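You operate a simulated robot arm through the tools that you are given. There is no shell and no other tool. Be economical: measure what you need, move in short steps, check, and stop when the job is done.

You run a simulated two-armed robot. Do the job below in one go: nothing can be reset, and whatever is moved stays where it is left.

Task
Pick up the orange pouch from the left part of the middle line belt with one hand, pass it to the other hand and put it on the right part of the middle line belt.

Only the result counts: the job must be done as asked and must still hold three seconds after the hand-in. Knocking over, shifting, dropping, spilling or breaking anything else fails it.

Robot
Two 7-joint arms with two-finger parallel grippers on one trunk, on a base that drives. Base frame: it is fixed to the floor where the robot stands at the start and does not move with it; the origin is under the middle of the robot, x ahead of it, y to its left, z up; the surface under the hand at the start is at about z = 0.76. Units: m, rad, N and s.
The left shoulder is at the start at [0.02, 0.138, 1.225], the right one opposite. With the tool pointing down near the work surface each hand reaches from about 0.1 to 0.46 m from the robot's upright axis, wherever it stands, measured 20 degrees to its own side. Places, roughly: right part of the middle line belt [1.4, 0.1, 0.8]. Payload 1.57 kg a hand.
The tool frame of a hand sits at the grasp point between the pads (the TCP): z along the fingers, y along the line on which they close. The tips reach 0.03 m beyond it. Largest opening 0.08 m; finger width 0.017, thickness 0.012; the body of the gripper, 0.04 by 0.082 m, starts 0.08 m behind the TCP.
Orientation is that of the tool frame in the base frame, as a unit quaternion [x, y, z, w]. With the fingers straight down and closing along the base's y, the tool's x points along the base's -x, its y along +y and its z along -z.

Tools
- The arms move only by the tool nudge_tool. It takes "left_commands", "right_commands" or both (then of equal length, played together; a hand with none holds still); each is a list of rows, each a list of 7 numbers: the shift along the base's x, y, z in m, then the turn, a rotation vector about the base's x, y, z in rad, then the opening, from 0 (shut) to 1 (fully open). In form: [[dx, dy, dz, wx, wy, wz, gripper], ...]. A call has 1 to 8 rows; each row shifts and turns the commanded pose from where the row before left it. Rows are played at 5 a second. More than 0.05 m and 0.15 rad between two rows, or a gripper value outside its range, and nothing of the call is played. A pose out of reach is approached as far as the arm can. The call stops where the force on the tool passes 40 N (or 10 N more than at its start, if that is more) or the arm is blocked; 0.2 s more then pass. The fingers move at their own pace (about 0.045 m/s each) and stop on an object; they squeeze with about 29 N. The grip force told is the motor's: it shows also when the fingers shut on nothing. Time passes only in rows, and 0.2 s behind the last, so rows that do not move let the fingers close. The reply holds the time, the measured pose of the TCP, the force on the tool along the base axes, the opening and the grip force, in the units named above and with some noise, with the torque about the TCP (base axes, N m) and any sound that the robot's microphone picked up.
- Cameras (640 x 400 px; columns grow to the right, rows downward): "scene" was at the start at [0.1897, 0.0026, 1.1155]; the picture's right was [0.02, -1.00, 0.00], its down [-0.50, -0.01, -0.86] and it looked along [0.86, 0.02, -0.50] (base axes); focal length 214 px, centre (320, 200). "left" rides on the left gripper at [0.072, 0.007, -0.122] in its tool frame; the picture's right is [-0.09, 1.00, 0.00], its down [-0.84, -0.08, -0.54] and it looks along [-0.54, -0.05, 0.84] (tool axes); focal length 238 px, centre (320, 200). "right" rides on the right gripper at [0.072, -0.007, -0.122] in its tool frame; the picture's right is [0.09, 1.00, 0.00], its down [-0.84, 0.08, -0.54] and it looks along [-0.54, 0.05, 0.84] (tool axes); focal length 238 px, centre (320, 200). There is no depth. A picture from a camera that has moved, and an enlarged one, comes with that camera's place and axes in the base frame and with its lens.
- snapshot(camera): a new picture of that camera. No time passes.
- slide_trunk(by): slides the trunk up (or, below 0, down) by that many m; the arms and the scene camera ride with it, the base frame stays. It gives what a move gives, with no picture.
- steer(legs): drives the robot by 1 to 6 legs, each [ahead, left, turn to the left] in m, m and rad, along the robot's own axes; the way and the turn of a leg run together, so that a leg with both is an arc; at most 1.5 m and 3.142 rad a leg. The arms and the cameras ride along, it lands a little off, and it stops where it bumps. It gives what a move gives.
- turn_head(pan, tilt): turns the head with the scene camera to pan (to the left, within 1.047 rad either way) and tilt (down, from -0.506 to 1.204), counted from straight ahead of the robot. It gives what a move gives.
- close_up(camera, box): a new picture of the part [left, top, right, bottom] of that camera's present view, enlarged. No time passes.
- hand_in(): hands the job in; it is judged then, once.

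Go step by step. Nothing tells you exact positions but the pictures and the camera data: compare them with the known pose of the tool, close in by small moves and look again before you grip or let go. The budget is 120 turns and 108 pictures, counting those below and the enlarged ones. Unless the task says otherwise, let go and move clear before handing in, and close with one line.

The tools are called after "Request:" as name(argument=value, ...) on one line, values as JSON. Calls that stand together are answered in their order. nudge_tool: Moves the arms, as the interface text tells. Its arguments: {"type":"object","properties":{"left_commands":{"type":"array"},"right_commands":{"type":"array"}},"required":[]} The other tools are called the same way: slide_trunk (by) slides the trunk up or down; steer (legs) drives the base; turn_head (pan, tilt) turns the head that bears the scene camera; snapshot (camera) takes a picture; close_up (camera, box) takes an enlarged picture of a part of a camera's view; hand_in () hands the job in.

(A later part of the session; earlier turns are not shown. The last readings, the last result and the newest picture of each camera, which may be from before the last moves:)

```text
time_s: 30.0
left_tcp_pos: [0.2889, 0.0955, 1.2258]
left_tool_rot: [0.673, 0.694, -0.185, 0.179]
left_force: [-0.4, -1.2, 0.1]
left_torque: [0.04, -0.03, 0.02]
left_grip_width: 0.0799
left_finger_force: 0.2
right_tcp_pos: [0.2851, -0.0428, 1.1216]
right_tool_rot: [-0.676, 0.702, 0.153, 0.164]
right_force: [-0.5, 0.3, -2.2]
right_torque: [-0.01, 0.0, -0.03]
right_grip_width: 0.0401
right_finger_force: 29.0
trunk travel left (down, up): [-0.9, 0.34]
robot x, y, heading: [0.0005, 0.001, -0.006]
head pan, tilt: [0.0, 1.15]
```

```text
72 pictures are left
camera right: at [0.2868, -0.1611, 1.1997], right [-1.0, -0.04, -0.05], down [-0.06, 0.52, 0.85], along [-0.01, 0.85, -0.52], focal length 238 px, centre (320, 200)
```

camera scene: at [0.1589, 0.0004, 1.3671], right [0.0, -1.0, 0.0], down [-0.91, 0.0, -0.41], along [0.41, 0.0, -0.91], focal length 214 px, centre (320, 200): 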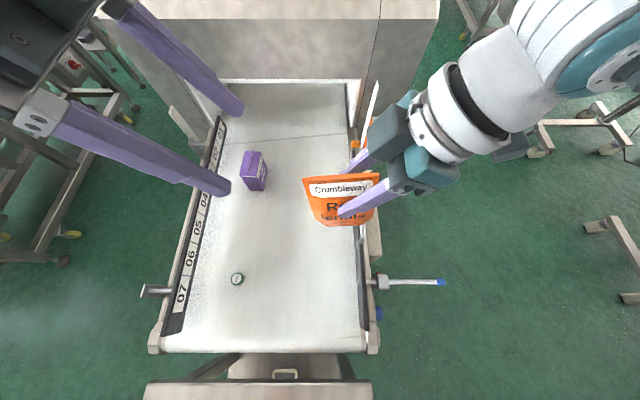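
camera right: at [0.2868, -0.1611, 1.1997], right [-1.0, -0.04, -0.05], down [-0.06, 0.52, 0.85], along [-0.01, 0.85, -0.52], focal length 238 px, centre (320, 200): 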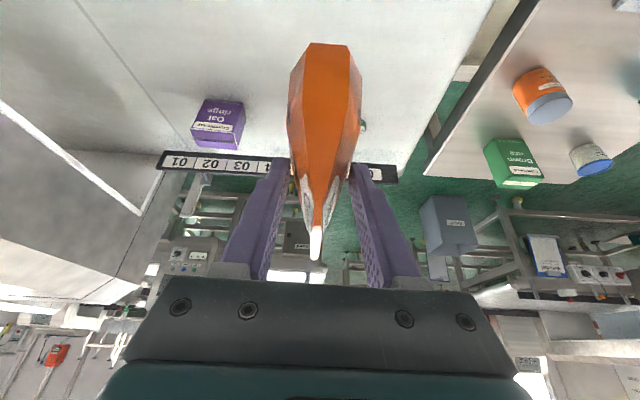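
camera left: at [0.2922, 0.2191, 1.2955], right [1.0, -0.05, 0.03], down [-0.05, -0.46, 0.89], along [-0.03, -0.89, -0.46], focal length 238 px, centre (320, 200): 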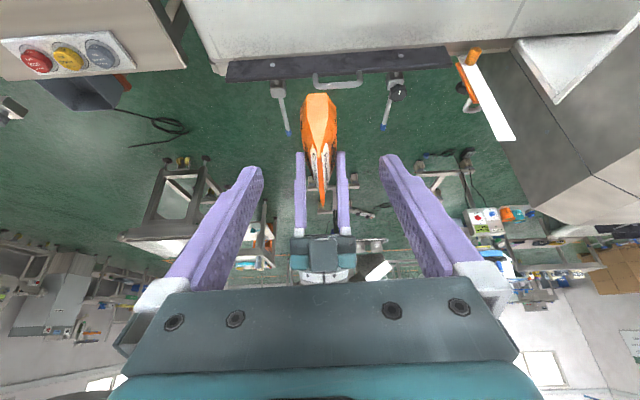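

The ridge positions agree with my estimate. I put the left hand on its approach axis and slide in over the free end.

Request:
nudge_tool(left_commands=[[0, -0.0375, -0.02, 0, 0, 0, 1], [0, -0.0125, -0.0217, 0, 0, 0, 1], [0, -0.0125, -0.0217, 0, 0, 0, 1], [0, -0.0125, -0.0217, 0, 0, 0, 1], [0, 0, 0, 0, 0, 0, 1]])

Request:
snapshot(camera="left")

Request:
snapshot(camera="scene")

```text
time_s: 31.2
left_tcp_pos: [0.2865, 0.0216, 1.1388]
left_tool_rot: [0.673, 0.693, -0.184, 0.179]
left_force: [-0.9, 0.6, 0.3]
left_torque: [0.0, 0.0, 0.0]
left_grip_width: 0.0801
left_finger_force: 0.1
right_tcp_pos: [0.2849, -0.0427, 1.1223]
right_tool_rot: [-0.676, 0.702, 0.154, 0.164]
right_force: [0.8, -0.5, -2.1]
right_torque: [-0.02, 0.01, 0.01]
right_grip_width: 0.0399
right_finger_force: 28.5
trunk travel left (down, up): [-0.9, 0.34]
robot x, y, heading: [-0.0031, 0.0019, 0.001]
head pan, tilt: [0.0, 1.15]
```

```text
71 pictures are left
camera left: at [0.291, 0.145, 1.2083], right [1.0, -0.05, 0.03], down [-0.05, -0.46, 0.89], along [-0.03, -0.89, -0.46], focal length 238 px, centre (320, 200)
```

left: 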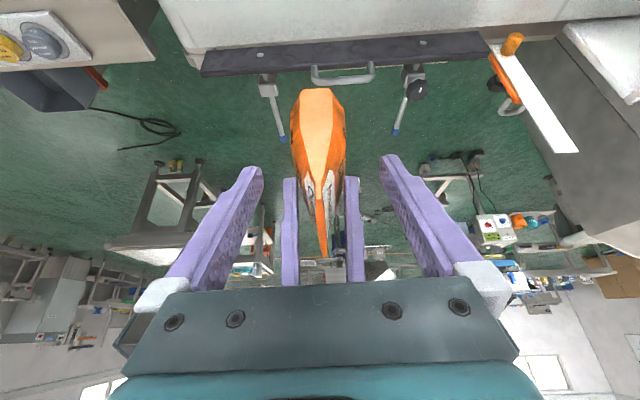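

```text
70 pictures are left
camera scene: at [0.1589, 0.0004, 1.3671], right [0.0, -1.0, 0.0], down [-0.91, 0.0, -0.41], along [0.41, 0.0, -0.91], focal length 214 px, centre (320, 200)
```

scene: 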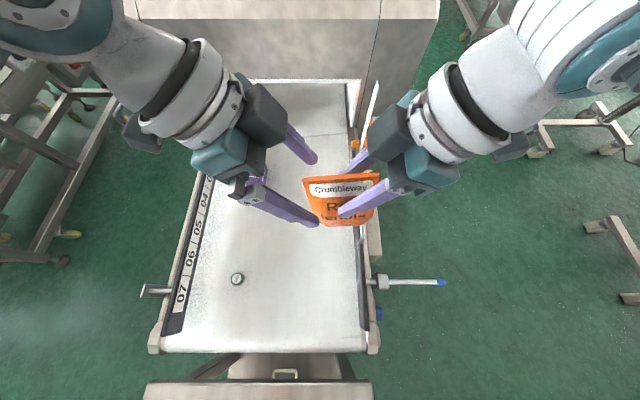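

Well aligned. I go the last 2.5 cm and close the left gripper.

Request:
nudge_tool(left_commands=[[0, -0.0065, -0.01, 0, 0, 0, 1], [0, -0.0065, -0.01, 0, 0, 0, 1], [0, 0, 0, 0, 0, 0, 0.6], [0, 0, 0, 0, 0, 0, 0.3], [0, 0, 0, 0, 0, 0, 0], [0, 0, 0, 0, 0, 0, 0], [0, 0, 0, 0, 0, 0, 0]])

Request:
snapshot(camera="left")

Request:
close_up(camera="scene", box=[220, 80, 460, 260])

```text
time_s: 32.8
left_tcp_pos: [0.2874, 0.0097, 1.1187]
left_tool_rot: [0.674, 0.693, -0.185, 0.177]
left_force: [-7.7, 0.1, 3.0]
left_torque: [-0.09, 0.24, -0.25]
left_grip_width: 0.0375
left_finger_force: 28.7
right_tcp_pos: [0.286, -0.0419, 1.1225]
right_tool_rot: [-0.676, 0.703, 0.152, 0.164]
right_force: [8.3, 0.2, -4.1]
right_torque: [-0.05, -0.26, -0.15]
right_grip_width: 0.0397
right_finger_force: 29.4
trunk travel left (down, up): [-0.9, 0.34]
robot x, y, heading: [0.0014, 0.0004, 0.002]
head pan, tilt: [0.0, 1.15]
```

```text
69 pictures are left
camera left: at [0.2915, 0.1317, 1.1883], right [1.0, -0.05, 0.03], down [-0.05, -0.46, 0.89], along [-0.04, -0.89, -0.46], focal length 238 px, centre (320, 200)
```

left: 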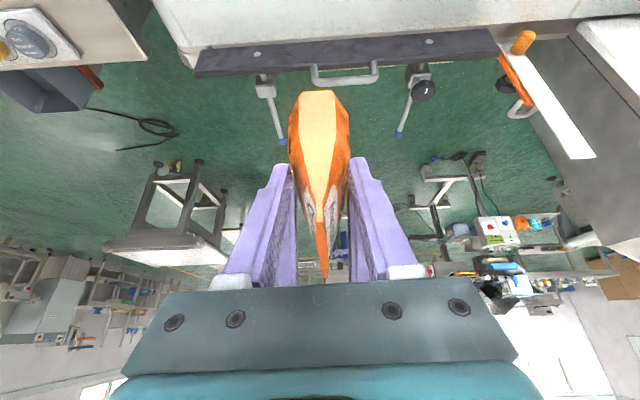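

```text
2.22 times, centred on (340, 170) of scene
camera zoom: at [0.1589, 0.0004, 1.3671], right [0.0, -1.0, 0.0], down [-0.91, 0.0, -0.41], along [0.41, 0.0, -0.91], focal length 477 px, centre (276, 267)
```

zoom: 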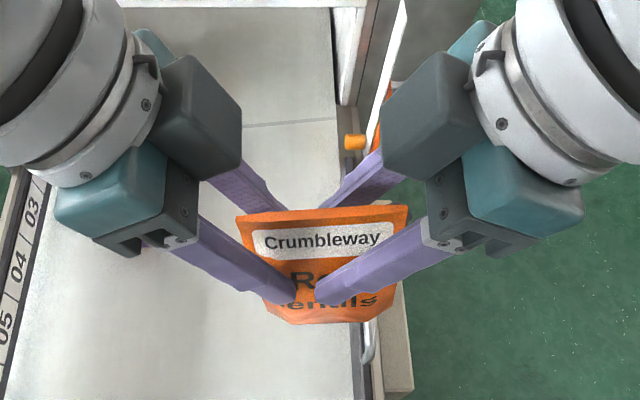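

Both hands hold the pouch. Now I open the right hand and draw it back along its own axis.

Request:
nudge_tool(right_commands=[[0, 0, 0, 0, 0, 0, 0.4], [0, 0, 0, 0, 0, 0, 0.8], [0, 0, 0, 0, 0, 0, 1], [0, 0, 0, 0, 0, 0, 1], [0, -0.0087, 0.018, 0, 0, 0, 1], [0, -0.0131, 0.027, 0, 0, 0, 1], [0, -0.02, 0.04, 0, 0, 0, 1], [0, -0.04, 0.02, 0, 0, 0, 1]])

Request:
snapshot(camera="left")

Request:
snapshot(camera="scene")

```text
time_s: 34.8
left_tcp_pos: [0.2888, 0.0099, 1.1192]
left_tool_rot: [0.673, 0.694, -0.184, 0.178]
left_force: [-0.5, -0.9, 0.4]
left_torque: [0.11, -0.02, -0.02]
left_grip_width: 0.0368
left_finger_force: 28.9
right_tcp_pos: [0.2002, -0.0853, 1.1914]
right_tool_rot: [-0.671, 0.706, 0.196, 0.114]
right_force: [0.2, 0.1, -0.3]
right_torque: [0.0, 0.02, 0.02]
right_grip_width: 0.0799
right_finger_force: 0.1
right hand out of reach, approached as far as the arm can: row 5, 6, 7, 8
trunk travel left (down, up): [-0.9, 0.34]
robot x, y, heading: [0.0006, -0.0004, -0.001]
head pan, tilt: [0.0, 1.15]
stopped in row 8 (right hand): the arm was blocked; the commanded pose is now the measured one
```

```text
67 pictures are left
camera left: at [0.2923, 0.1324, 1.1886], right [1.0, -0.05, 0.03], down [-0.05, -0.46, 0.89], along [-0.03, -0.89, -0.46], focal length 238 px, centre (320, 200)
```

left: 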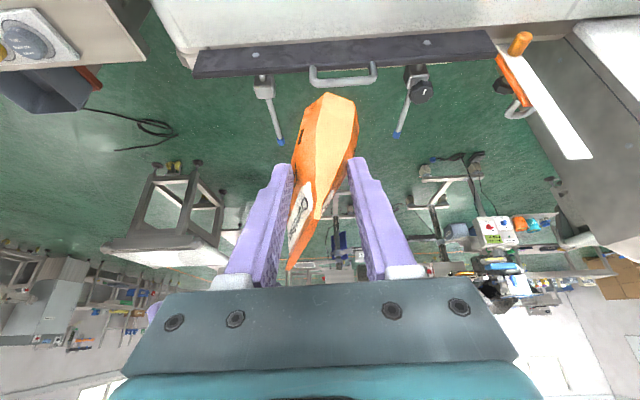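

```text
66 pictures are left
camera scene: at [0.1589, 0.0004, 1.3671], right [0.0, -1.0, 0.0], down [-0.91, 0.0, -0.41], along [0.41, 0.0, -0.91], focal length 214 px, centre (320, 200)
```

scene: 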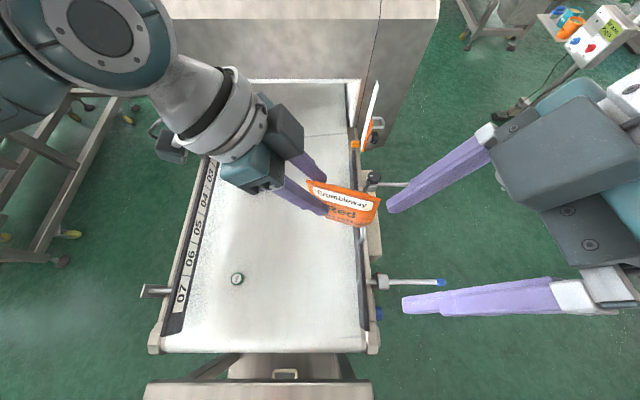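

The pouch passed over, but the right hand brushed it and it twisted a little in the left grip. I look closely.

Request:
close_up(camera="left", box=[220, 70, 420, 290])

Request:
close_up(camera="scene", box=[200, 90, 460, 260])

Request:
snapshot(camera="right")

```text
1.82 times, centred on (320, 180) of left
camera zoom: at [0.2923, 0.1324, 1.1886], right [1.0, -0.05, 0.03], down [-0.05, -0.46, 0.89], along [-0.03, -0.89, -0.46], focal length 433 px, centre (320, 236)
```

zoom: 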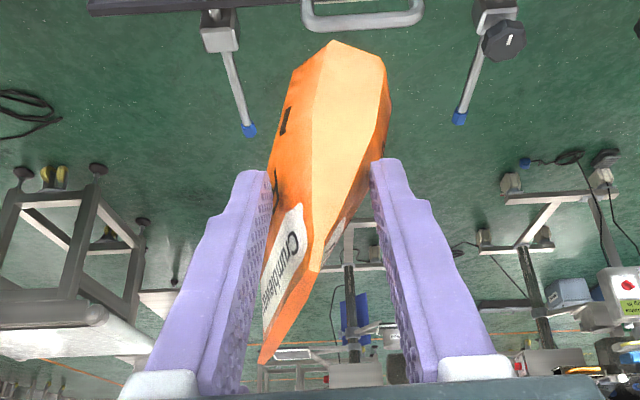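

```text
2.35 times, centred on (330, 175) of scene
camera zoom: at [0.1589, 0.0004, 1.3671], right [0.0, -1.0, 0.0], down [-0.91, 0.0, -0.41], along [0.41, 0.0, -0.91], focal length 505 px, centre (296, 259)
```

zoom: 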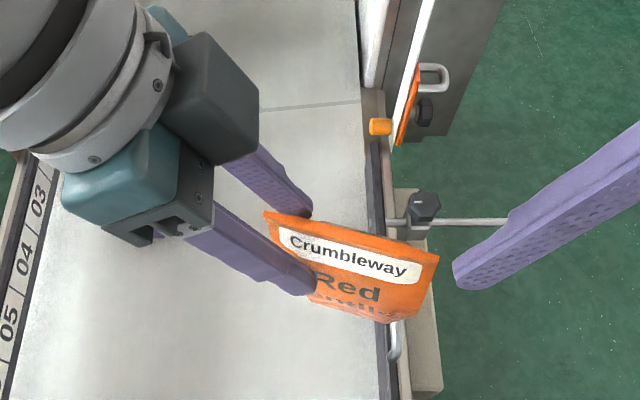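

```text
63 pictures are left
camera right: at [0.2142, -0.2032, 1.2675], right [-0.99, -0.06, 0.08], down [0.04, 0.52, 0.85], along [-0.09, 0.85, -0.52], focal length 238 px, centre (320, 200)
```

right: 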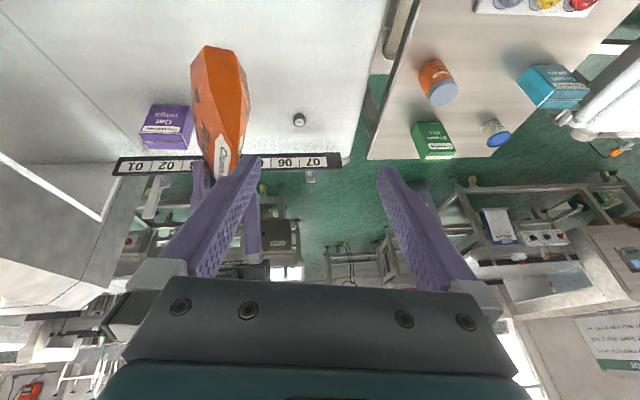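

The pouch is still gripped firmly. I turn both hands back forward, moving them apart.

Request:
nudge_tool(left_commands=[[0.005, 0.03, 0, 0, 0, 0, 0], [0.005, 0.03, 0, 0, 0, 0.14, 0], [0.005, 0.03, 0, 0, 0, 0.14, 0], [0.005, 0.03, 0, 0, 0, 0.14, 0], [0.005, 0.02, 0, 0, 0, 0.14, 0], [0, 0, 0, 0, 0, 0.14, 0], [0, 0, 0, 0, 0, 0.14, 0], [0, 0, 0, 0, 0, 0.14, 0]])

Request:
nudge_tool(left_commands=[[0, 0, 0, 0, 0, 0.14, 0], [0, 0, 0, 0, 0, 0.14, 0], [0, 0, 0, 0, 0, 0.14, 0], [0, 0, 0, 0, 0, 0.14, 0], [0, 0, 0, 0, 0, 0, 0]])

Request:
nudge_tool(right_commands=[[0.02, -0.03, 0, 0, 0, -0.14, 1], [0.02, -0.03, 0, 0, 0, -0.14, 1], [0.02, -0.03, 0, 0, 0, -0.14, 1], [0.02, -0.02, 0, 0, 0, -0.14, 1], [0.02, 0, 0, 0, 0, -0.14, 1], [0, 0, 0, 0, 0, -0.14, 1], [0, 0, 0, 0, 0, -0.14, 1], [0, 0, 0, 0, 0, -0.14, 1]])

Request:
snapshot(camera="scene")

Request:
snapshot(camera="left")

Request:
snapshot(camera="right")

```text
time_s: 36.6
left_tcp_pos: [0.3141, 0.1505, 1.1191]
left_tool_rot: [0.265, 0.929, -0.078, 0.245]
left_force: [1.3, -0.7, 0.1]
left_torque: [0.05, 0.09, 0.01]
left_grip_width: 0.0365
left_finger_force: 29.2
right_tcp_pos: [0.2005, -0.0852, 1.1906]
right_tool_rot: [-0.671, 0.706, 0.195, 0.114]
right_force: [-0.6, 0.1, -0.2]
right_torque: [-0.03, 0.0, -0.01]
right_grip_width: 0.0799
right_finger_force: 0.1
trunk travel left (down, up): [-0.9, 0.34]
robot x, y, heading: [-0.0025, 0.0034, 0.0]
head pan, tilt: [0.0, 1.15]
```

```text
time_s: 37.8
left_tcp_pos: [0.3132, 0.1494, 1.1177]
left_tool_rot: [-0.002, 0.966, -0.007, 0.258]
left_force: [0.2, -0.5, 0.3]
left_torque: [0.02, 0.11, 0.01]
left_grip_width: 0.0365
left_finger_force: 29.1
right_tcp_pos: [0.2008, -0.0859, 1.1898]
right_tool_rot: [-0.671, 0.706, 0.195, 0.115]
right_force: [0.6, 0.4, 0.3]
right_torque: [-0.02, 0.01, -0.03]
right_grip_width: 0.0798
right_finger_force: 0.0
trunk travel left (down, up): [-0.9, 0.34]
robot x, y, heading: [0.0006, -0.001, -0.005]
head pan, tilt: [0.0, 1.15]
```

```text
time_s: 39.6
left_tcp_pos: [0.3137, 0.148, 1.1191]
left_tool_rot: [-0.001, 0.966, -0.008, 0.257]
left_force: [0.2, -0.7, 0.2]
left_torque: [0.0, 0.1, -0.01]
left_grip_width: 0.0361
left_finger_force: 29.2
right_tcp_pos: [0.2896, -0.1767, 1.1842]
right_tool_rot: [-0.192, 0.955, 0.103, 0.201]
right_force: [0.0, -0.4, 0.1]
right_torque: [0.04, 0.02, -0.03]
right_grip_width: 0.08
right_finger_force: 0.0
right hand out of reach, approached as far as the arm can: row 1, 2, 3
trunk travel left (down, up): [-0.9, 0.34]
robot x, y, heading: [-0.0003, 0.0003, 0.001]
head pan, tilt: [0.0, 1.15]
```

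```text
62 pictures are left
camera scene: at [0.1589, 0.0004, 1.3671], right [0.0, -1.0, 0.0], down [-0.91, 0.0, -0.41], along [0.41, 0.0, -0.91], focal length 214 px, centre (320, 200)
```

scene: 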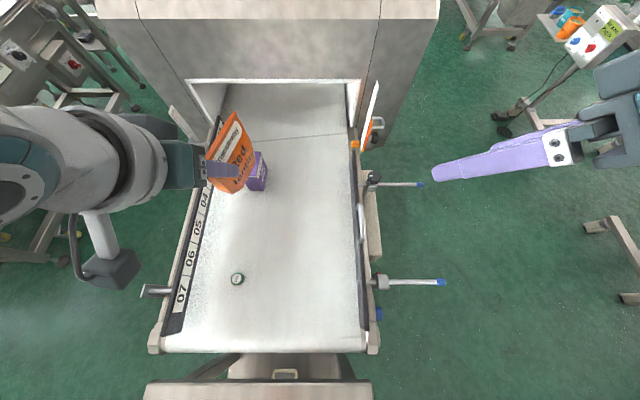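

```text
61 pictures are left
camera left: at [0.1902, 0.1576, 1.1887], right [0.08, 1.0, 0.03], down [0.46, -0.07, 0.89], along [0.89, -0.06, -0.46], focal length 238 px, centre (320, 200)
```

left: 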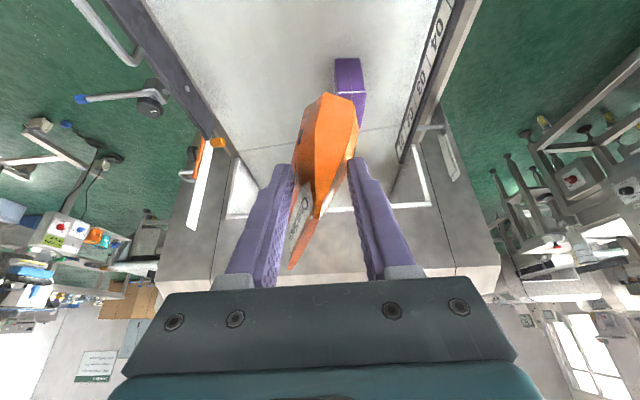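

```text
60 pictures are left
camera right: at [0.1897, -0.2395, 1.2628], right [-0.49, 0.87, 0.08], down [0.49, 0.19, 0.85], along [0.73, 0.45, -0.52], focal length 238 px, centre (320, 200)
```

right: 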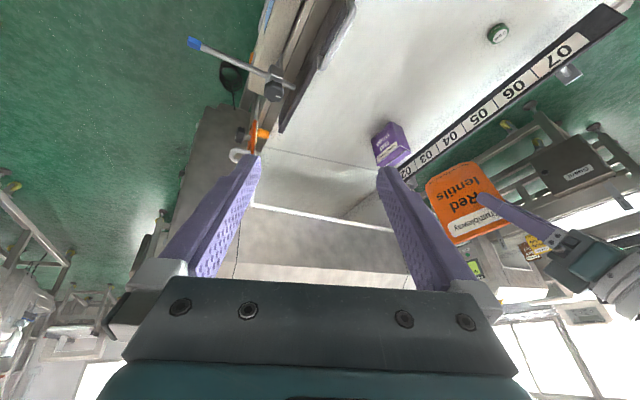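

The pouch is held facing forward, clear above everything. I test a short drive sideways to the right.

Request:
steer(legs=[[0, -0.1, 0]])

Request:
turn_head(pan=-1.0, tilt=1.1)

Request:
snapshot(camera="scene")

```text
time_s: 40.7
left_tcp_pos: [0.315, 0.052, 1.1188]
left_tool_rot: [-0.001, 0.966, -0.006, 0.257]
left_force: [-1.3, -0.5, -0.6]
left_torque: [-0.01, 0.09, -0.02]
left_grip_width: 0.0361
left_finger_force: 28.7
right_tcp_pos: [0.2891, -0.275, 1.1845]
right_tool_rot: [-0.194, 0.955, 0.103, 0.201]
right_force: [0.5, -0.4, 0.1]
right_torque: [0.02, 0.04, 0.03]
right_grip_width: 0.0799
right_finger_force: 0.1
trunk travel left (down, up): [-0.9, 0.34]
robot x, y, heading: [-0.0, -0.0972, 0.003]
head pan, tilt: [0.0, 1.15]
```

```text
time_s: 42.0
left_tcp_pos: [0.3131, 0.0515, 1.1181]
left_tool_rot: [-0.001, 0.966, -0.007, 0.257]
left_force: [0.2, 0.4, -0.9]
left_torque: [0.03, 0.06, 0.0]
left_grip_width: 0.0358
left_finger_force: 29.3
right_tcp_pos: [0.2891, -0.2751, 1.1856]
right_tool_rot: [-0.195, 0.954, 0.104, 0.201]
right_force: [0.8, 0.1, -0.6]
right_torque: [-0.02, 0.01, -0.04]
right_grip_width: 0.0801
right_finger_force: 0.0
trunk travel left (down, up): [-0.9, 0.34]
robot x, y, heading: [-0.0014, -0.0984, 0.004]
head pan, tilt: [-1.0, 1.1]
```

```text
59 pictures are left
camera scene: at [0.1335, -0.1509, 1.3702], right [-0.84, -0.54, 0.0], down [-0.48, 0.75, -0.45], along [0.25, -0.38, -0.89], focal length 214 px, centre (320, 200)
```

scene: 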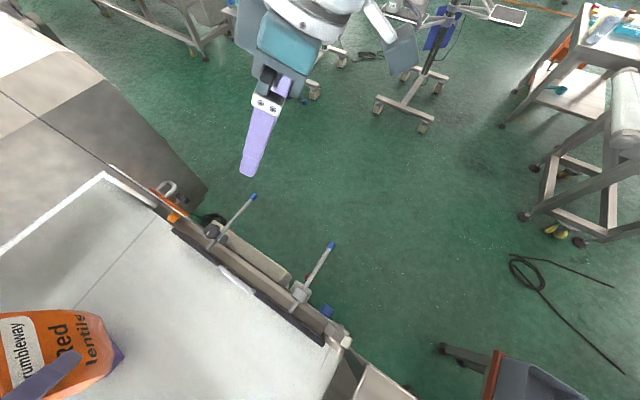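

Driving sideways works. I continue to y ≈ -0.9 and look ahead.

Request:
steer(legs=[[0, -0.4, 0], [0, -0.4, 0]])

Request:
turn_head(pan=0.0, tilt=0.6)

Request:
snapshot(camera="scene")

Request:
snapshot(camera="left")

```text
time_s: 46.6
left_tcp_pos: [0.3128, -0.7563, 1.1184]
left_tool_rot: [0.0, 0.966, -0.007, 0.257]
left_force: [0.4, 0.4, -0.3]
left_torque: [0.01, 0.08, 0.0]
left_grip_width: 0.0357
left_finger_force: 28.6
right_tcp_pos: [0.2877, -1.0811, 1.186]
right_tool_rot: [-0.193, 0.955, 0.103, 0.202]
right_force: [-0.4, 0.0, -1.3]
right_torque: [0.04, -0.02, -0.02]
right_grip_width: 0.08
right_finger_force: 0.1
trunk travel left (down, up): [-0.9, 0.34]
robot x, y, heading: [0.0004, -0.908, -0.005]
head pan, tilt: [-1.0, 1.1]
```

```text
time_s: 47.9
left_tcp_pos: [0.3126, -0.7568, 1.1193]
left_tool_rot: [0.0, 0.966, -0.007, 0.258]
left_force: [-0.8, 0.1, 0.4]
left_torque: [0.0, 0.1, 0.01]
left_grip_width: 0.0354
left_finger_force: 28.7
right_tcp_pos: [0.2882, -1.0811, 1.1851]
right_tool_rot: [-0.193, 0.955, 0.103, 0.202]
right_force: [0.0, -0.5, 0.2]
right_torque: [-0.02, 0.0, 0.01]
right_grip_width: 0.0798
right_finger_force: 0.1
trunk travel left (down, up): [-0.9, 0.34]
robot x, y, heading: [-0.0022, -0.908, -0.002]
head pan, tilt: [0.0, 0.6]
```

```text
58 pictures are left
camera scene: at [0.1864, -0.9055, 1.4088], right [0.0, -1.0, 0.0], down [-0.57, 0.0, -0.82], along [0.82, 0.0, -0.57], focal length 214 px, centre (320, 200)
```

scene: 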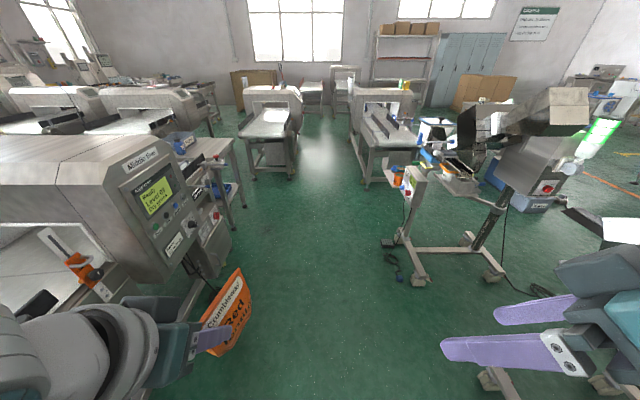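

```text
57 pictures are left
camera left: at [0.1893, -0.7481, 1.1888], right [0.08, 1.0, 0.03], down [0.46, -0.07, 0.89], along [0.89, -0.06, -0.46], focal length 238 px, centre (320, 200)
```

left: 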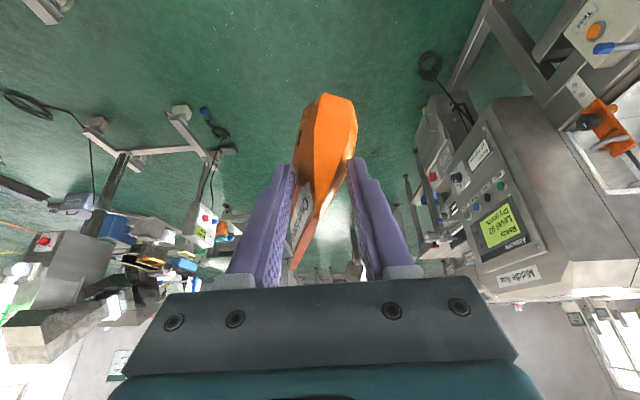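

The corridor is free between the "Middle line" hood and the stands on the right. I drive ahead at y ≈ -0.83 in two legs and look to the left.

Request:
steer(legs=[[0.4, 0.07, 0], [0.5, 0, 0]])

Request:
turn_head(pan=0.7, tilt=0.7)

Request:
snapshot(camera="scene")

Request:
turn_head(pan=0.0, tilt=0.6)

Request:
snapshot(camera="scene")

```text
time_s: 53.0
left_tcp_pos: [1.2199, -0.6907, 1.119]
left_tool_rot: [0.002, 0.967, -0.007, 0.256]
left_force: [0.1, -0.1, 0.1]
left_torque: [-0.02, 0.11, 0.01]
left_grip_width: 0.035
left_finger_force: 28.8
right_tcp_pos: [1.1947, -1.0163, 1.1856]
right_tool_rot: [-0.192, 0.955, 0.105, 0.202]
right_force: [0.4, -0.4, 0.3]
right_torque: [-0.01, -0.01, 0.01]
right_grip_width: 0.0798
right_finger_force: 0.1
trunk travel left (down, up): [-0.9, 0.34]
robot x, y, heading: [0.9034, -0.8414, -0.004]
head pan, tilt: [0.0, 0.6]
```

```text
time_s: 54.0
left_tcp_pos: [1.2183, -0.6904, 1.1187]
left_tool_rot: [0.001, 0.967, -0.007, 0.256]
left_force: [-0.6, -0.7, 0.6]
left_torque: [-0.03, 0.05, 0.0]
left_grip_width: 0.0347
left_finger_force: 29.2
right_tcp_pos: [1.1947, -1.0166, 1.1855]
right_tool_rot: [-0.192, 0.955, 0.104, 0.201]
right_force: [0.5, 0.4, 0.4]
right_torque: [0.01, 0.0, -0.02]
right_grip_width: 0.0798
right_finger_force: 0.0
trunk travel left (down, up): [-0.9, 0.34]
robot x, y, heading: [0.905, -0.8407, -0.005]
head pan, tilt: [0.7, 0.7]
```

```text
56 pictures are left
camera scene: at [1.0695, -0.7848, 1.4002], right [0.64, -0.77, 0.0], down [-0.49, -0.41, -0.76], along [0.59, 0.49, -0.64], focal length 214 px, centre (320, 200)
```

scene: 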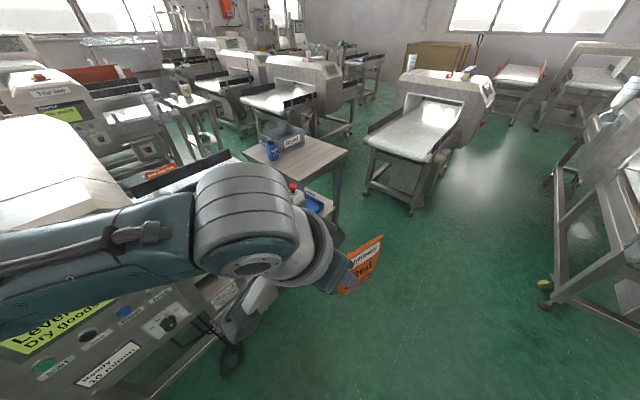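

```text
time_s: 55.1
left_tcp_pos: [1.2191, -0.6908, 1.1189]
left_tool_rot: [0.001, 0.967, -0.007, 0.256]
left_force: [-0.2, 0.1, 0.8]
left_torque: [0.01, 0.1, -0.03]
left_grip_width: 0.0345
left_finger_force: 28.7
right_tcp_pos: [1.1944, -1.0169, 1.1848]
right_tool_rot: [-0.192, 0.955, 0.103, 0.202]
right_force: [-0.2, 0.8, -0.5]
right_torque: [-0.01, -0.01, 0.01]
right_grip_width: 0.0798
right_finger_force: 0.1
trunk travel left (down, up): [-0.9, 0.34]
robot x, y, heading: [0.9034, -0.8357, -0.003]
head pan, tilt: [0.0, 0.6]
```

```text
55 pictures are left
camera scene: at [1.0927, -0.8395, 1.4088], right [0.0, -1.0, 0.0], down [-0.57, 0.0, -0.82], along [0.82, 0.0, -0.57], focal length 214 px, centre (320, 200)
```

scene: 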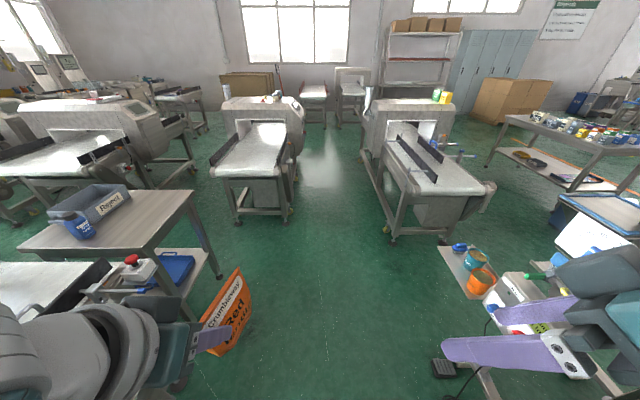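

The right belt part ends at about x = 1.57, with a small table beyond it. I drive to x ≈ 1.4, turn left to face the belt and look.

Request:
steer(legs=[[0.48, 0, 0], [0, 0, 1.571]])

Request:
turn_head(pan=0.0, tilt=0.7)

Request:
snapshot(camera="scene")

Request:
snapshot(camera="left")

```text
time_s: 61.8
left_tcp_pos: [1.2039, -0.5342, 1.1192]
left_tool_rot: [0.704, -0.662, -0.182, -0.181]
left_force: [0.2, -0.3, 0.0]
left_torque: [-0.07, 0.0, 0.01]
left_grip_width: 0.0338
left_finger_force: 28.5
right_tcp_pos: [1.5305, -0.5384, 1.1847]
right_tool_rot: [0.829, -0.512, -0.218, -0.061]
right_force: [0.0, -0.2, 0.4]
right_torque: [0.0, 0.01, 0.03]
right_grip_width: 0.0801
right_finger_force: 0.1
trunk travel left (down, up): [-0.9, 0.34]
robot x, y, heading: [1.3706, -0.8387, 1.629]
head pan, tilt: [0.0, 0.6]
```

```text
time_s: 62.5
left_tcp_pos: [1.2029, -0.5345, 1.1189]
left_tool_rot: [0.704, -0.662, -0.182, -0.181]
left_force: [0.2, -0.7, 0.4]
left_torque: [-0.11, 0.0, 0.01]
left_grip_width: 0.0336
left_finger_force: 29.2
right_tcp_pos: [1.5294, -0.5372, 1.1842]
right_tool_rot: [0.828, -0.512, -0.218, -0.062]
right_force: [-0.6, -0.7, -1.3]
right_torque: [-0.02, -0.01, 0.06]
right_grip_width: 0.0799
right_finger_force: 0.0
trunk travel left (down, up): [-0.9, 0.34]
robot x, y, heading: [1.3699, -0.8376, 1.634]
head pan, tilt: [0.0, 0.7]
```

```text
54 pictures are left
camera scene: at [1.3604, -0.653, 1.4002], right [1.0, 0.06, 0.0], down [0.04, -0.64, -0.77], along [-0.05, 0.76, -0.64], focal length 214 px, centre (320, 200)
```

scene: 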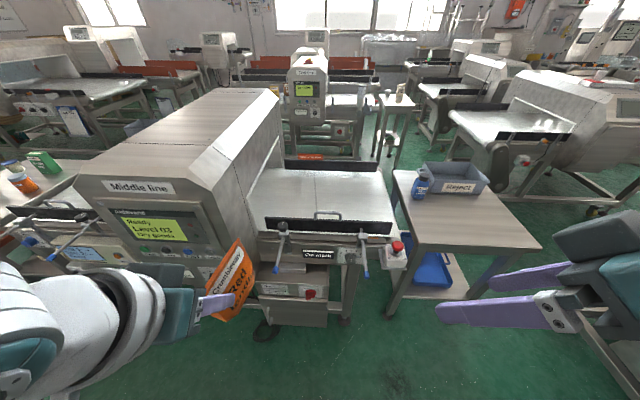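

```text
53 pictures are left
camera left: at [1.2027, -0.6575, 1.1886], right [-1.0, 0.02, 0.03], down [0.04, 0.46, 0.89], along [0.0, 0.89, -0.46], focal length 238 px, centre (320, 200)
```

left: 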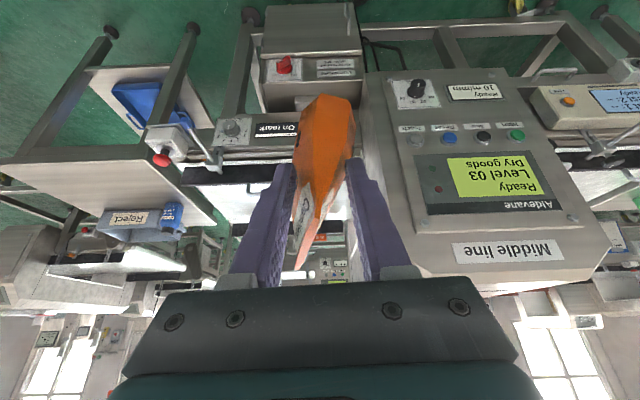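

I see the right belt part at x 1.13–1.59, y -0.08–0.37. I correct the heading, shift right so the left hand lines up near x ≈ 1.37, and approach.

Request:
steer(legs=[[0, 0, -0.06], [0.2, -0.13, 0]])

Request:
turn_head(pan=0.0, tilt=0.95)

Request:
snapshot(camera="scene")

```text
time_s: 64.7
left_tcp_pos: [1.3504, -0.3273, 1.1194]
left_tool_rot: [0.684, -0.683, -0.176, -0.187]
left_force: [-0.2, 0.4, 0.5]
left_torque: [-0.1, -0.02, -0.02]
left_grip_width: 0.0333
left_finger_force: 29.4
right_tcp_pos: [1.677, -0.3492, 1.1855]
right_tool_rot: [0.812, -0.537, -0.216, -0.069]
right_force: [0.7, -0.6, 0.0]
right_torque: [0.02, 0.01, 0.01]
right_grip_width: 0.08
right_finger_force: 0.1
trunk travel left (down, up): [-0.9, 0.34]
robot x, y, heading: [1.5008, -0.6382, 1.568]
head pan, tilt: [0.0, 0.7]
```

```text
time_s: 65.5
left_tcp_pos: [1.3512, -0.3254, 1.1181]
left_tool_rot: [0.684, -0.683, -0.177, -0.186]
left_force: [-0.1, 0.0, 0.3]
left_torque: [-0.12, 0.01, -0.02]
left_grip_width: 0.0332
left_finger_force: 28.8
right_tcp_pos: [1.6762, -0.3499, 1.1853]
right_tool_rot: [0.812, -0.537, -0.217, -0.068]
right_force: [0.5, 0.5, 0.1]
right_torque: [0.01, -0.01, 0.01]
right_grip_width: 0.0798
right_finger_force: 0.1
trunk travel left (down, up): [-0.9, 0.34]
robot x, y, heading: [1.5008, -0.6429, 1.572]
head pan, tilt: [0.0, 0.949]
```

```text
52 pictures are left
camera scene: at [1.5003, -0.4658, 1.3804], right [1.0, 0.0, 0.0], down [0.0, -0.81, -0.58], along [0.0, 0.58, -0.81], focal length 214 px, centre (320, 200)
```

scene: 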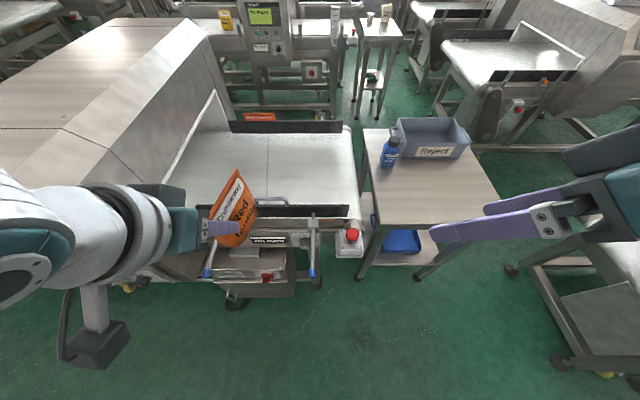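

The near rail and seam show the right section spans x ≈ 1.28–1.62. I aim for (1.43, 0.1) and drive closer in two careful legs.

Request:
steer(legs=[[0.15, -0.03, 0]])

Request:
steer(legs=[[0.12, 0, 0]])

Request:
turn_head(pan=0.1, tilt=1.0)

Request:
snapshot(camera="scene")

Request:
snapshot(camera="left")

```text
time_s: 66.9
left_tcp_pos: [1.3809, -0.1732, 1.1184]
left_tool_rot: [-0.683, 0.684, 0.176, 0.187]
left_force: [0.0, 0.4, -1.0]
left_torque: [-0.1, 0.0, 0.05]
left_grip_width: 0.0331
left_finger_force: 28.8
right_tcp_pos: [1.7068, -0.1979, 1.1849]
right_tool_rot: [0.812, -0.538, -0.216, -0.068]
right_force: [-0.1, -0.3, -0.2]
right_torque: [-0.02, 0.05, 0.0]
right_grip_width: 0.0801
right_finger_force: 0.1
trunk travel left (down, up): [-0.9, 0.34]
robot x, y, heading: [1.529, -0.4821, 1.571]
head pan, tilt: [0.0, 0.949]
```

```text
time_s: 68.1
left_tcp_pos: [1.3817, -0.0563, 1.118]
left_tool_rot: [-0.683, 0.684, 0.176, 0.186]
left_force: [1.2, 0.2, -0.2]
left_torque: [-0.09, 0.02, -0.03]
left_grip_width: 0.0331
left_finger_force: 28.9
right_tcp_pos: [1.7073, -0.0805, 1.1845]
right_tool_rot: [0.812, -0.538, -0.216, -0.069]
right_force: [0.6, 0.3, -0.5]
right_torque: [-0.02, -0.01, 0.02]
right_grip_width: 0.0799
right_finger_force: 0.1
trunk travel left (down, up): [-0.9, 0.34]
robot x, y, heading: [1.5322, -0.3704, 1.57]
head pan, tilt: [0.0, 0.949]
```

```text
time_s: 68.8
left_tcp_pos: [1.3814, -0.0561, 1.1177]
left_tool_rot: [-0.683, 0.684, 0.176, 0.186]
left_force: [-0.4, 0.5, 0.4]
left_torque: [-0.1, -0.02, -0.01]
left_grip_width: 0.0327
left_finger_force: 28.8
right_tcp_pos: [1.7066, -0.08, 1.1858]
right_tool_rot: [0.812, -0.538, -0.215, -0.068]
right_force: [-0.1, -1.5, 0.0]
right_torque: [0.03, 0.03, 0.0]
right_grip_width: 0.0801
right_finger_force: 0.1
trunk travel left (down, up): [-0.9, 0.34]
robot x, y, heading: [1.5323, -0.3716, 1.573]
head pan, tilt: [0.099, 1.0]
```

```text
51 pictures are left
camera scene: at [1.524, -0.1997, 1.3768], right [1.0, 0.1, 0.0], down [0.08, -0.84, -0.54], along [-0.05, 0.54, -0.84], focal length 214 px, centre (320, 200)
```

scene: 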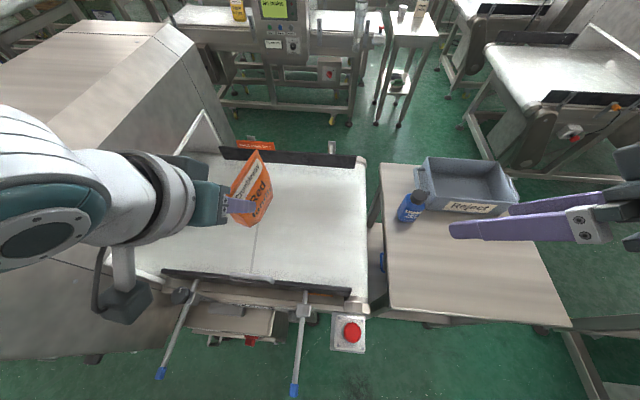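

```text
50 pictures are left
camera left: at [1.3732, -0.179, 1.1884], right [-1.0, 0.08, 0.03], down [0.07, 0.46, 0.89], along [0.06, 0.88, -0.46], focal length 238 px, centre (320, 200)
```

left: 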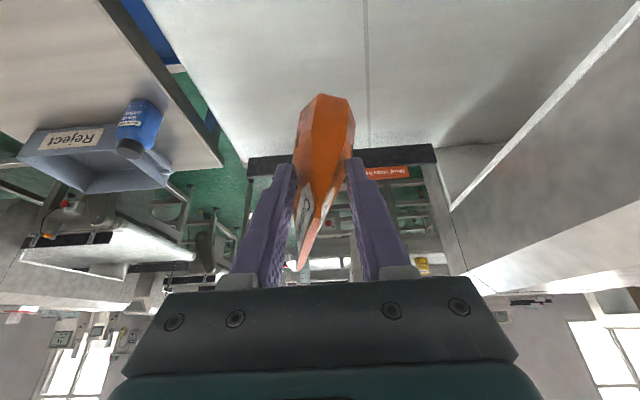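

I'm in place over the right section. I examine the pouch's attitude in the grip before lowering.

Request:
close_up(camera="scene", box=[180, 120, 320, 250])

Request:
snapshot(camera="right")

Request:
close_up(camera="left", box=[220, 70, 420, 290])

```text
3.08 times, centred on (250, 185) of scene
camera zoom: at [1.524, -0.1997, 1.3768], right [1.0, 0.1, 0.0], down [0.08, -0.84, -0.54], along [-0.05, 0.54, -0.84], focal length 660 px, centre (535, 246)
```

zoom: 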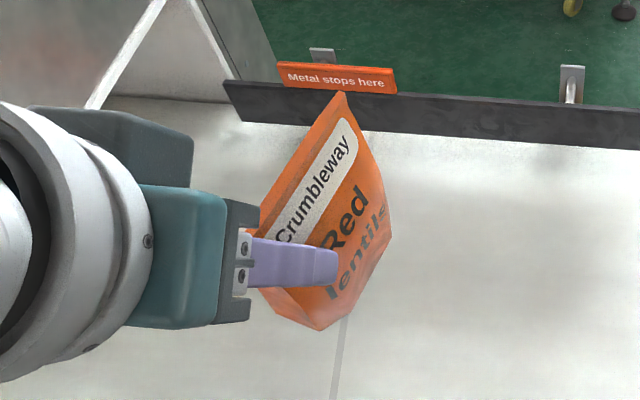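

```text
48 pictures are left
camera right: at [1.7708, -0.1805, 1.2625], right [-0.87, -0.49, 0.08], down [-0.19, 0.49, 0.85], along [-0.45, 0.72, -0.52], focal length 238 px, centre (320, 200)
```

right: 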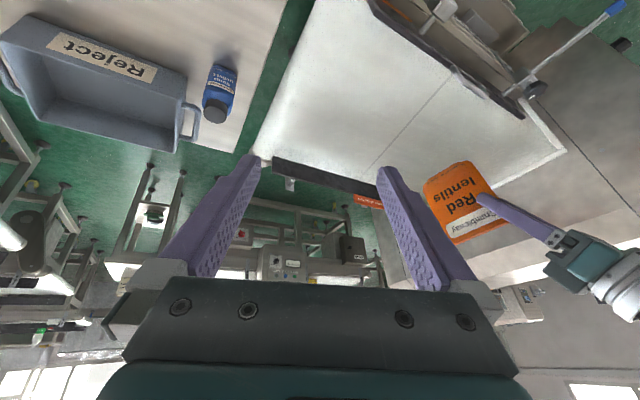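

```text
1.82 times, centred on (320, 180) of left
camera zoom: at [1.3732, -0.179, 1.1884], right [-1.0, 0.08, 0.03], down [0.07, 0.46, 0.89], along [0.06, 0.88, -0.46], focal length 433 px, centre (320, 236)
```

zoom: 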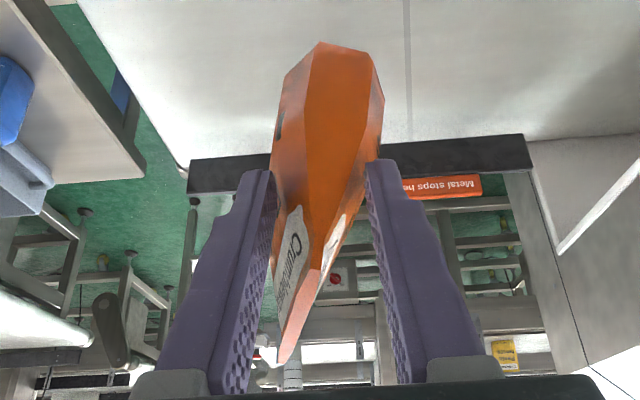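

The pouch is tilted about 11° (near end low) with about 19° yaw. I level it, and move the hand over the target spot at height.

Request:
nudge_tool(left_commands=[[0.01, 0.02, 0, -0.06, 0.02, 0, 0], [0.01, 0.02, 0, -0.06, 0.02, 0, 0], [0.01, 0.03, 0, -0.06, 0.02, 0, 0], [0.015, 0.03, 0, 0, 0, 0, 0], [0, 0, 0, 0, 0, 0, 0]])

Request:
slide_trunk(by=-0.16)

Request:
snapshot(camera="scene")

Request:
snapshot(camera="left")

Request:
snapshot(camera="right")

```text
time_s: 70.0
left_tcp_pos: [1.4265, 0.0449, 1.1174]
left_tool_rot: [-0.691, 0.703, 0.134, 0.103]
left_force: [0.0, 0.4, 0.7]
left_torque: [-0.12, -0.02, 0.0]
left_grip_width: 0.0325
left_finger_force: 28.9
right_tcp_pos: [1.7075, -0.0795, 1.1845]
right_tool_rot: [0.812, -0.539, -0.215, -0.068]
right_force: [0.0, -0.1, -0.2]
right_torque: [0.01, 0.0, 0.01]
right_grip_width: 0.0798
right_finger_force: 0.1
trunk travel left (down, up): [-0.9, 0.34]
robot x, y, heading: [1.5273, -0.3721, 1.575]
head pan, tilt: [0.099, 1.0]
```

```text
time_s: 71.8
left_tcp_pos: [1.4271, 0.0453, 0.9584]
left_tool_rot: [-0.692, 0.702, 0.134, 0.103]
left_force: [0.0, 0.1, 0.0]
left_torque: [-0.08, -0.03, -0.01]
left_grip_width: 0.0326
left_finger_force: 28.9
right_tcp_pos: [1.7074, -0.0793, 1.0251]
right_tool_rot: [0.812, -0.538, -0.216, -0.068]
right_force: [-0.8, 0.2, 0.2]
right_torque: [-0.01, 0.02, 0.01]
right_grip_width: 0.0801
right_finger_force: 0.0
trunk travel left (down, up): [-0.74, 0.5]
robot x, y, heading: [1.531, -0.3703, 1.572]
head pan, tilt: [0.099, 1.0]
```

```text
46 pictures are left
camera scene: at [1.524, -0.1998, 1.2168], right [1.0, 0.1, 0.0], down [0.08, -0.84, -0.54], along [-0.05, 0.54, -0.84], focal length 214 px, centre (320, 200)
```

scene: 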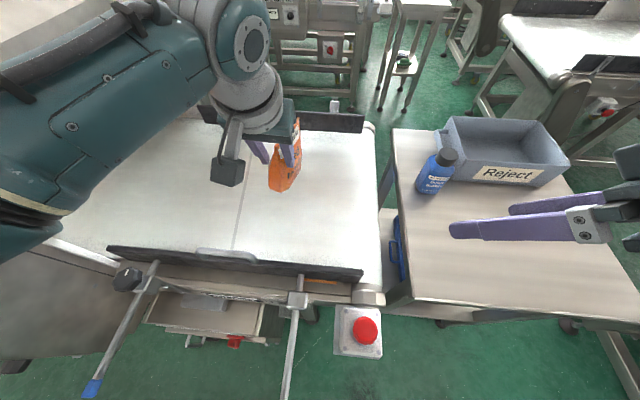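

```text
45 pictures are left
camera left: at [1.4231, -0.0634, 1.0492], right [-0.99, 0.09, 0.08], down [0.12, 0.61, 0.78], along [0.03, 0.79, -0.62], focal length 238 px, centre (320, 200)
```

left: 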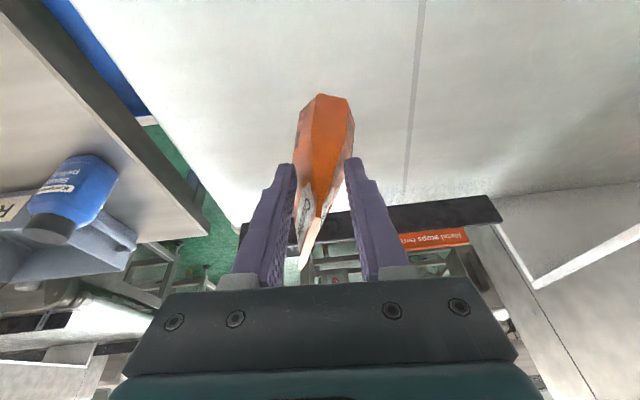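

```text
44 pictures are left
camera right: at [1.7707, -0.1805, 1.1025], right [-0.87, -0.49, 0.08], down [-0.19, 0.49, 0.85], along [-0.45, 0.72, -0.52], focal length 238 px, centre (320, 200)
```

right: 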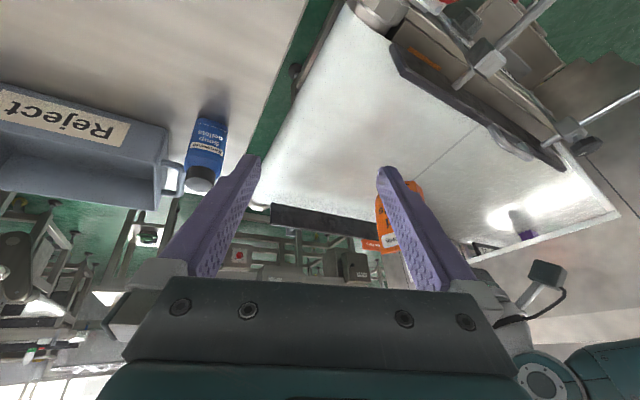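

Close now; I enlarge the scene view to check the uprightness and the gap to the belt.

Request:
close_up(camera="scene", box=[220, 100, 350, 220])

Request:
close_up(camera="left", box=[240, 70, 400, 280])

```text
3.33 times, centred on (285, 160) of scene
camera zoom: at [1.524, -0.1998, 1.2168], right [1.0, 0.1, 0.0], down [0.08, -0.84, -0.54], along [-0.05, 0.54, -0.84], focal length 715 px, centre (437, 333)
```

zoom: 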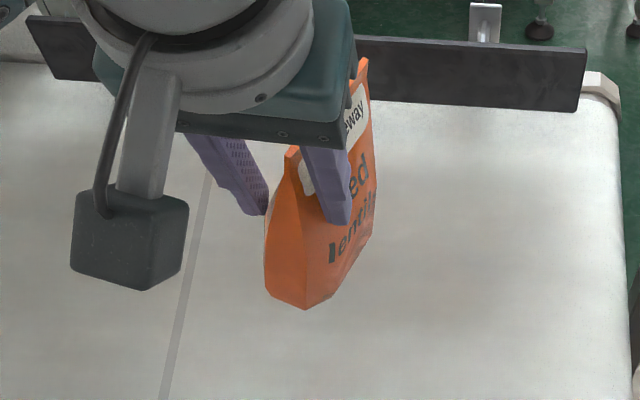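

```text
1.90 times, centred on (320, 175) of left
camera zoom: at [1.4231, -0.0634, 1.0492], right [-0.99, 0.09, 0.08], down [0.12, 0.61, 0.78], along [0.03, 0.79, -0.62], focal length 454 px, centre (320, 248)
```

zoom: 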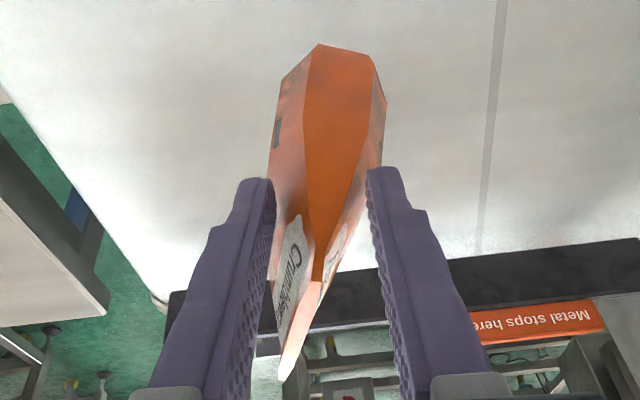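

The ridge is level but the pouch leans about 10° sideways. I roll the hand to correct this and descend most of the way.

Request:
nudge_tool(left_commands=[[0, 0, 0, -0.025, -0.08, 0, 0], [0, 0, 0, -0.025, -0.08, 0, 0], [0, 0, -0.02, 0, 0, 0, 0], [0, 0, -0.02, 0, 0, 0, 0], [0, 0, -0.01, 0, 0, 0, 0], [0, 0, 0, 0, 0, 0, 0]])

Request:
close_up(camera="scene", box=[220, 100, 350, 220])

Request:
close_up(camera="left", box=[240, 70, 400, 280])

```text
time_s: 73.2
left_tcp_pos: [1.4266, 0.0438, 0.9091]
left_tool_rot: [0.703, -0.695, -0.061, -0.141]
left_force: [-0.4, 0.8, -0.2]
left_torque: [-0.09, 0.03, -0.01]
left_grip_width: 0.0324
left_finger_force: 28.8
right_tcp_pos: [1.7083, -0.0805, 1.0246]
right_tool_rot: [0.812, -0.539, -0.215, -0.068]
right_force: [1.1, -0.5, -0.2]
right_torque: [0.0, 0.03, -0.01]
right_grip_width: 0.0797
right_finger_force: 0.0
trunk travel left (down, up): [-0.74, 0.5]
robot x, y, heading: [1.5323, -0.3693, 1.571]
head pan, tilt: [0.099, 1.0]
```

```text
3.33 times, centred on (285, 160) of scene
camera zoom: at [1.524, -0.1998, 1.2168], right [1.0, 0.1, 0.0], down [0.08, -0.84, -0.54], along [-0.05, 0.54, -0.84], focal length 715 px, centre (437, 333)
```

zoom: 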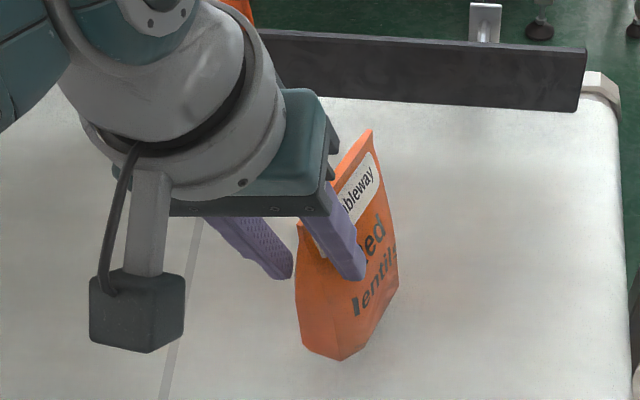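

```text
1.90 times, centred on (320, 175) of left
camera zoom: at [1.4086, -0.0595, 1.0031], right [-0.99, 0.09, -0.09], down [-0.01, 0.65, 0.76], along [0.13, 0.76, -0.64], focal length 454 px, centre (320, 248)
```

zoom: 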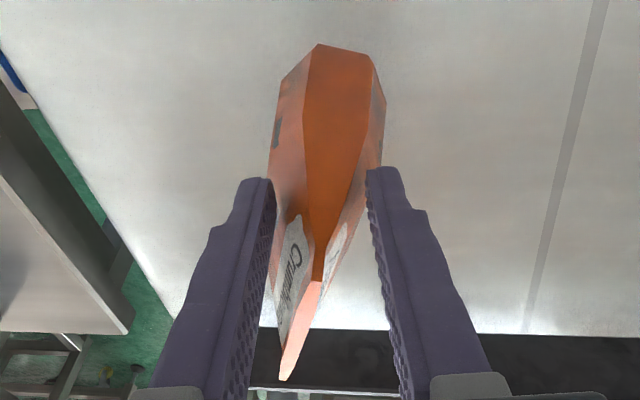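

Upright now, roughly 2.5 cm above the belt. I lower in small steps.

Request:
nudge_tool(left_commands=[[0, 0, -0.006, 0, 0, 0, 0], [0, 0, -0.006, 0, 0, 0, 0], [0, 0, -0.005, 0, 0, 0, 0], [0, 0, 0, 0, 0, 0, 0]])

Request:
close_up(camera="scene", box=[220, 100, 350, 220])

```text
time_s: 74.2
left_tcp_pos: [1.4275, 0.0442, 0.891]
left_tool_rot: [0.703, -0.694, -0.062, -0.141]
left_force: [-0.5, 0.0, -0.1]
left_torque: [-0.08, 0.0, 0.02]
left_grip_width: 0.0322
left_finger_force: 29.1
right_tcp_pos: [1.7078, -0.0805, 1.025]
right_tool_rot: [0.812, -0.538, -0.215, -0.068]
right_force: [0.1, 0.2, 0.8]
right_torque: [0.04, 0.02, -0.03]
right_grip_width: 0.0799
right_finger_force: 0.0
trunk travel left (down, up): [-0.74, 0.5]
robot x, y, heading: [1.5359, -0.3725, 1.568]
head pan, tilt: [0.099, 1.0]
```

```text
3.33 times, centred on (285, 160) of scene
camera zoom: at [1.524, -0.1998, 1.2168], right [1.0, 0.1, 0.0], down [0.08, -0.84, -0.54], along [-0.05, 0.54, -0.84], focal length 715 px, centre (437, 333)
```

zoom: 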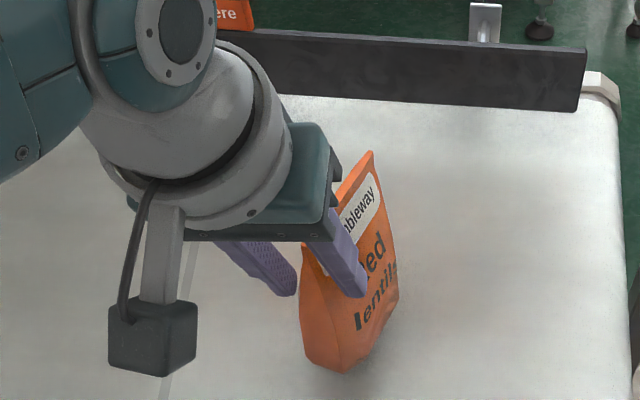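

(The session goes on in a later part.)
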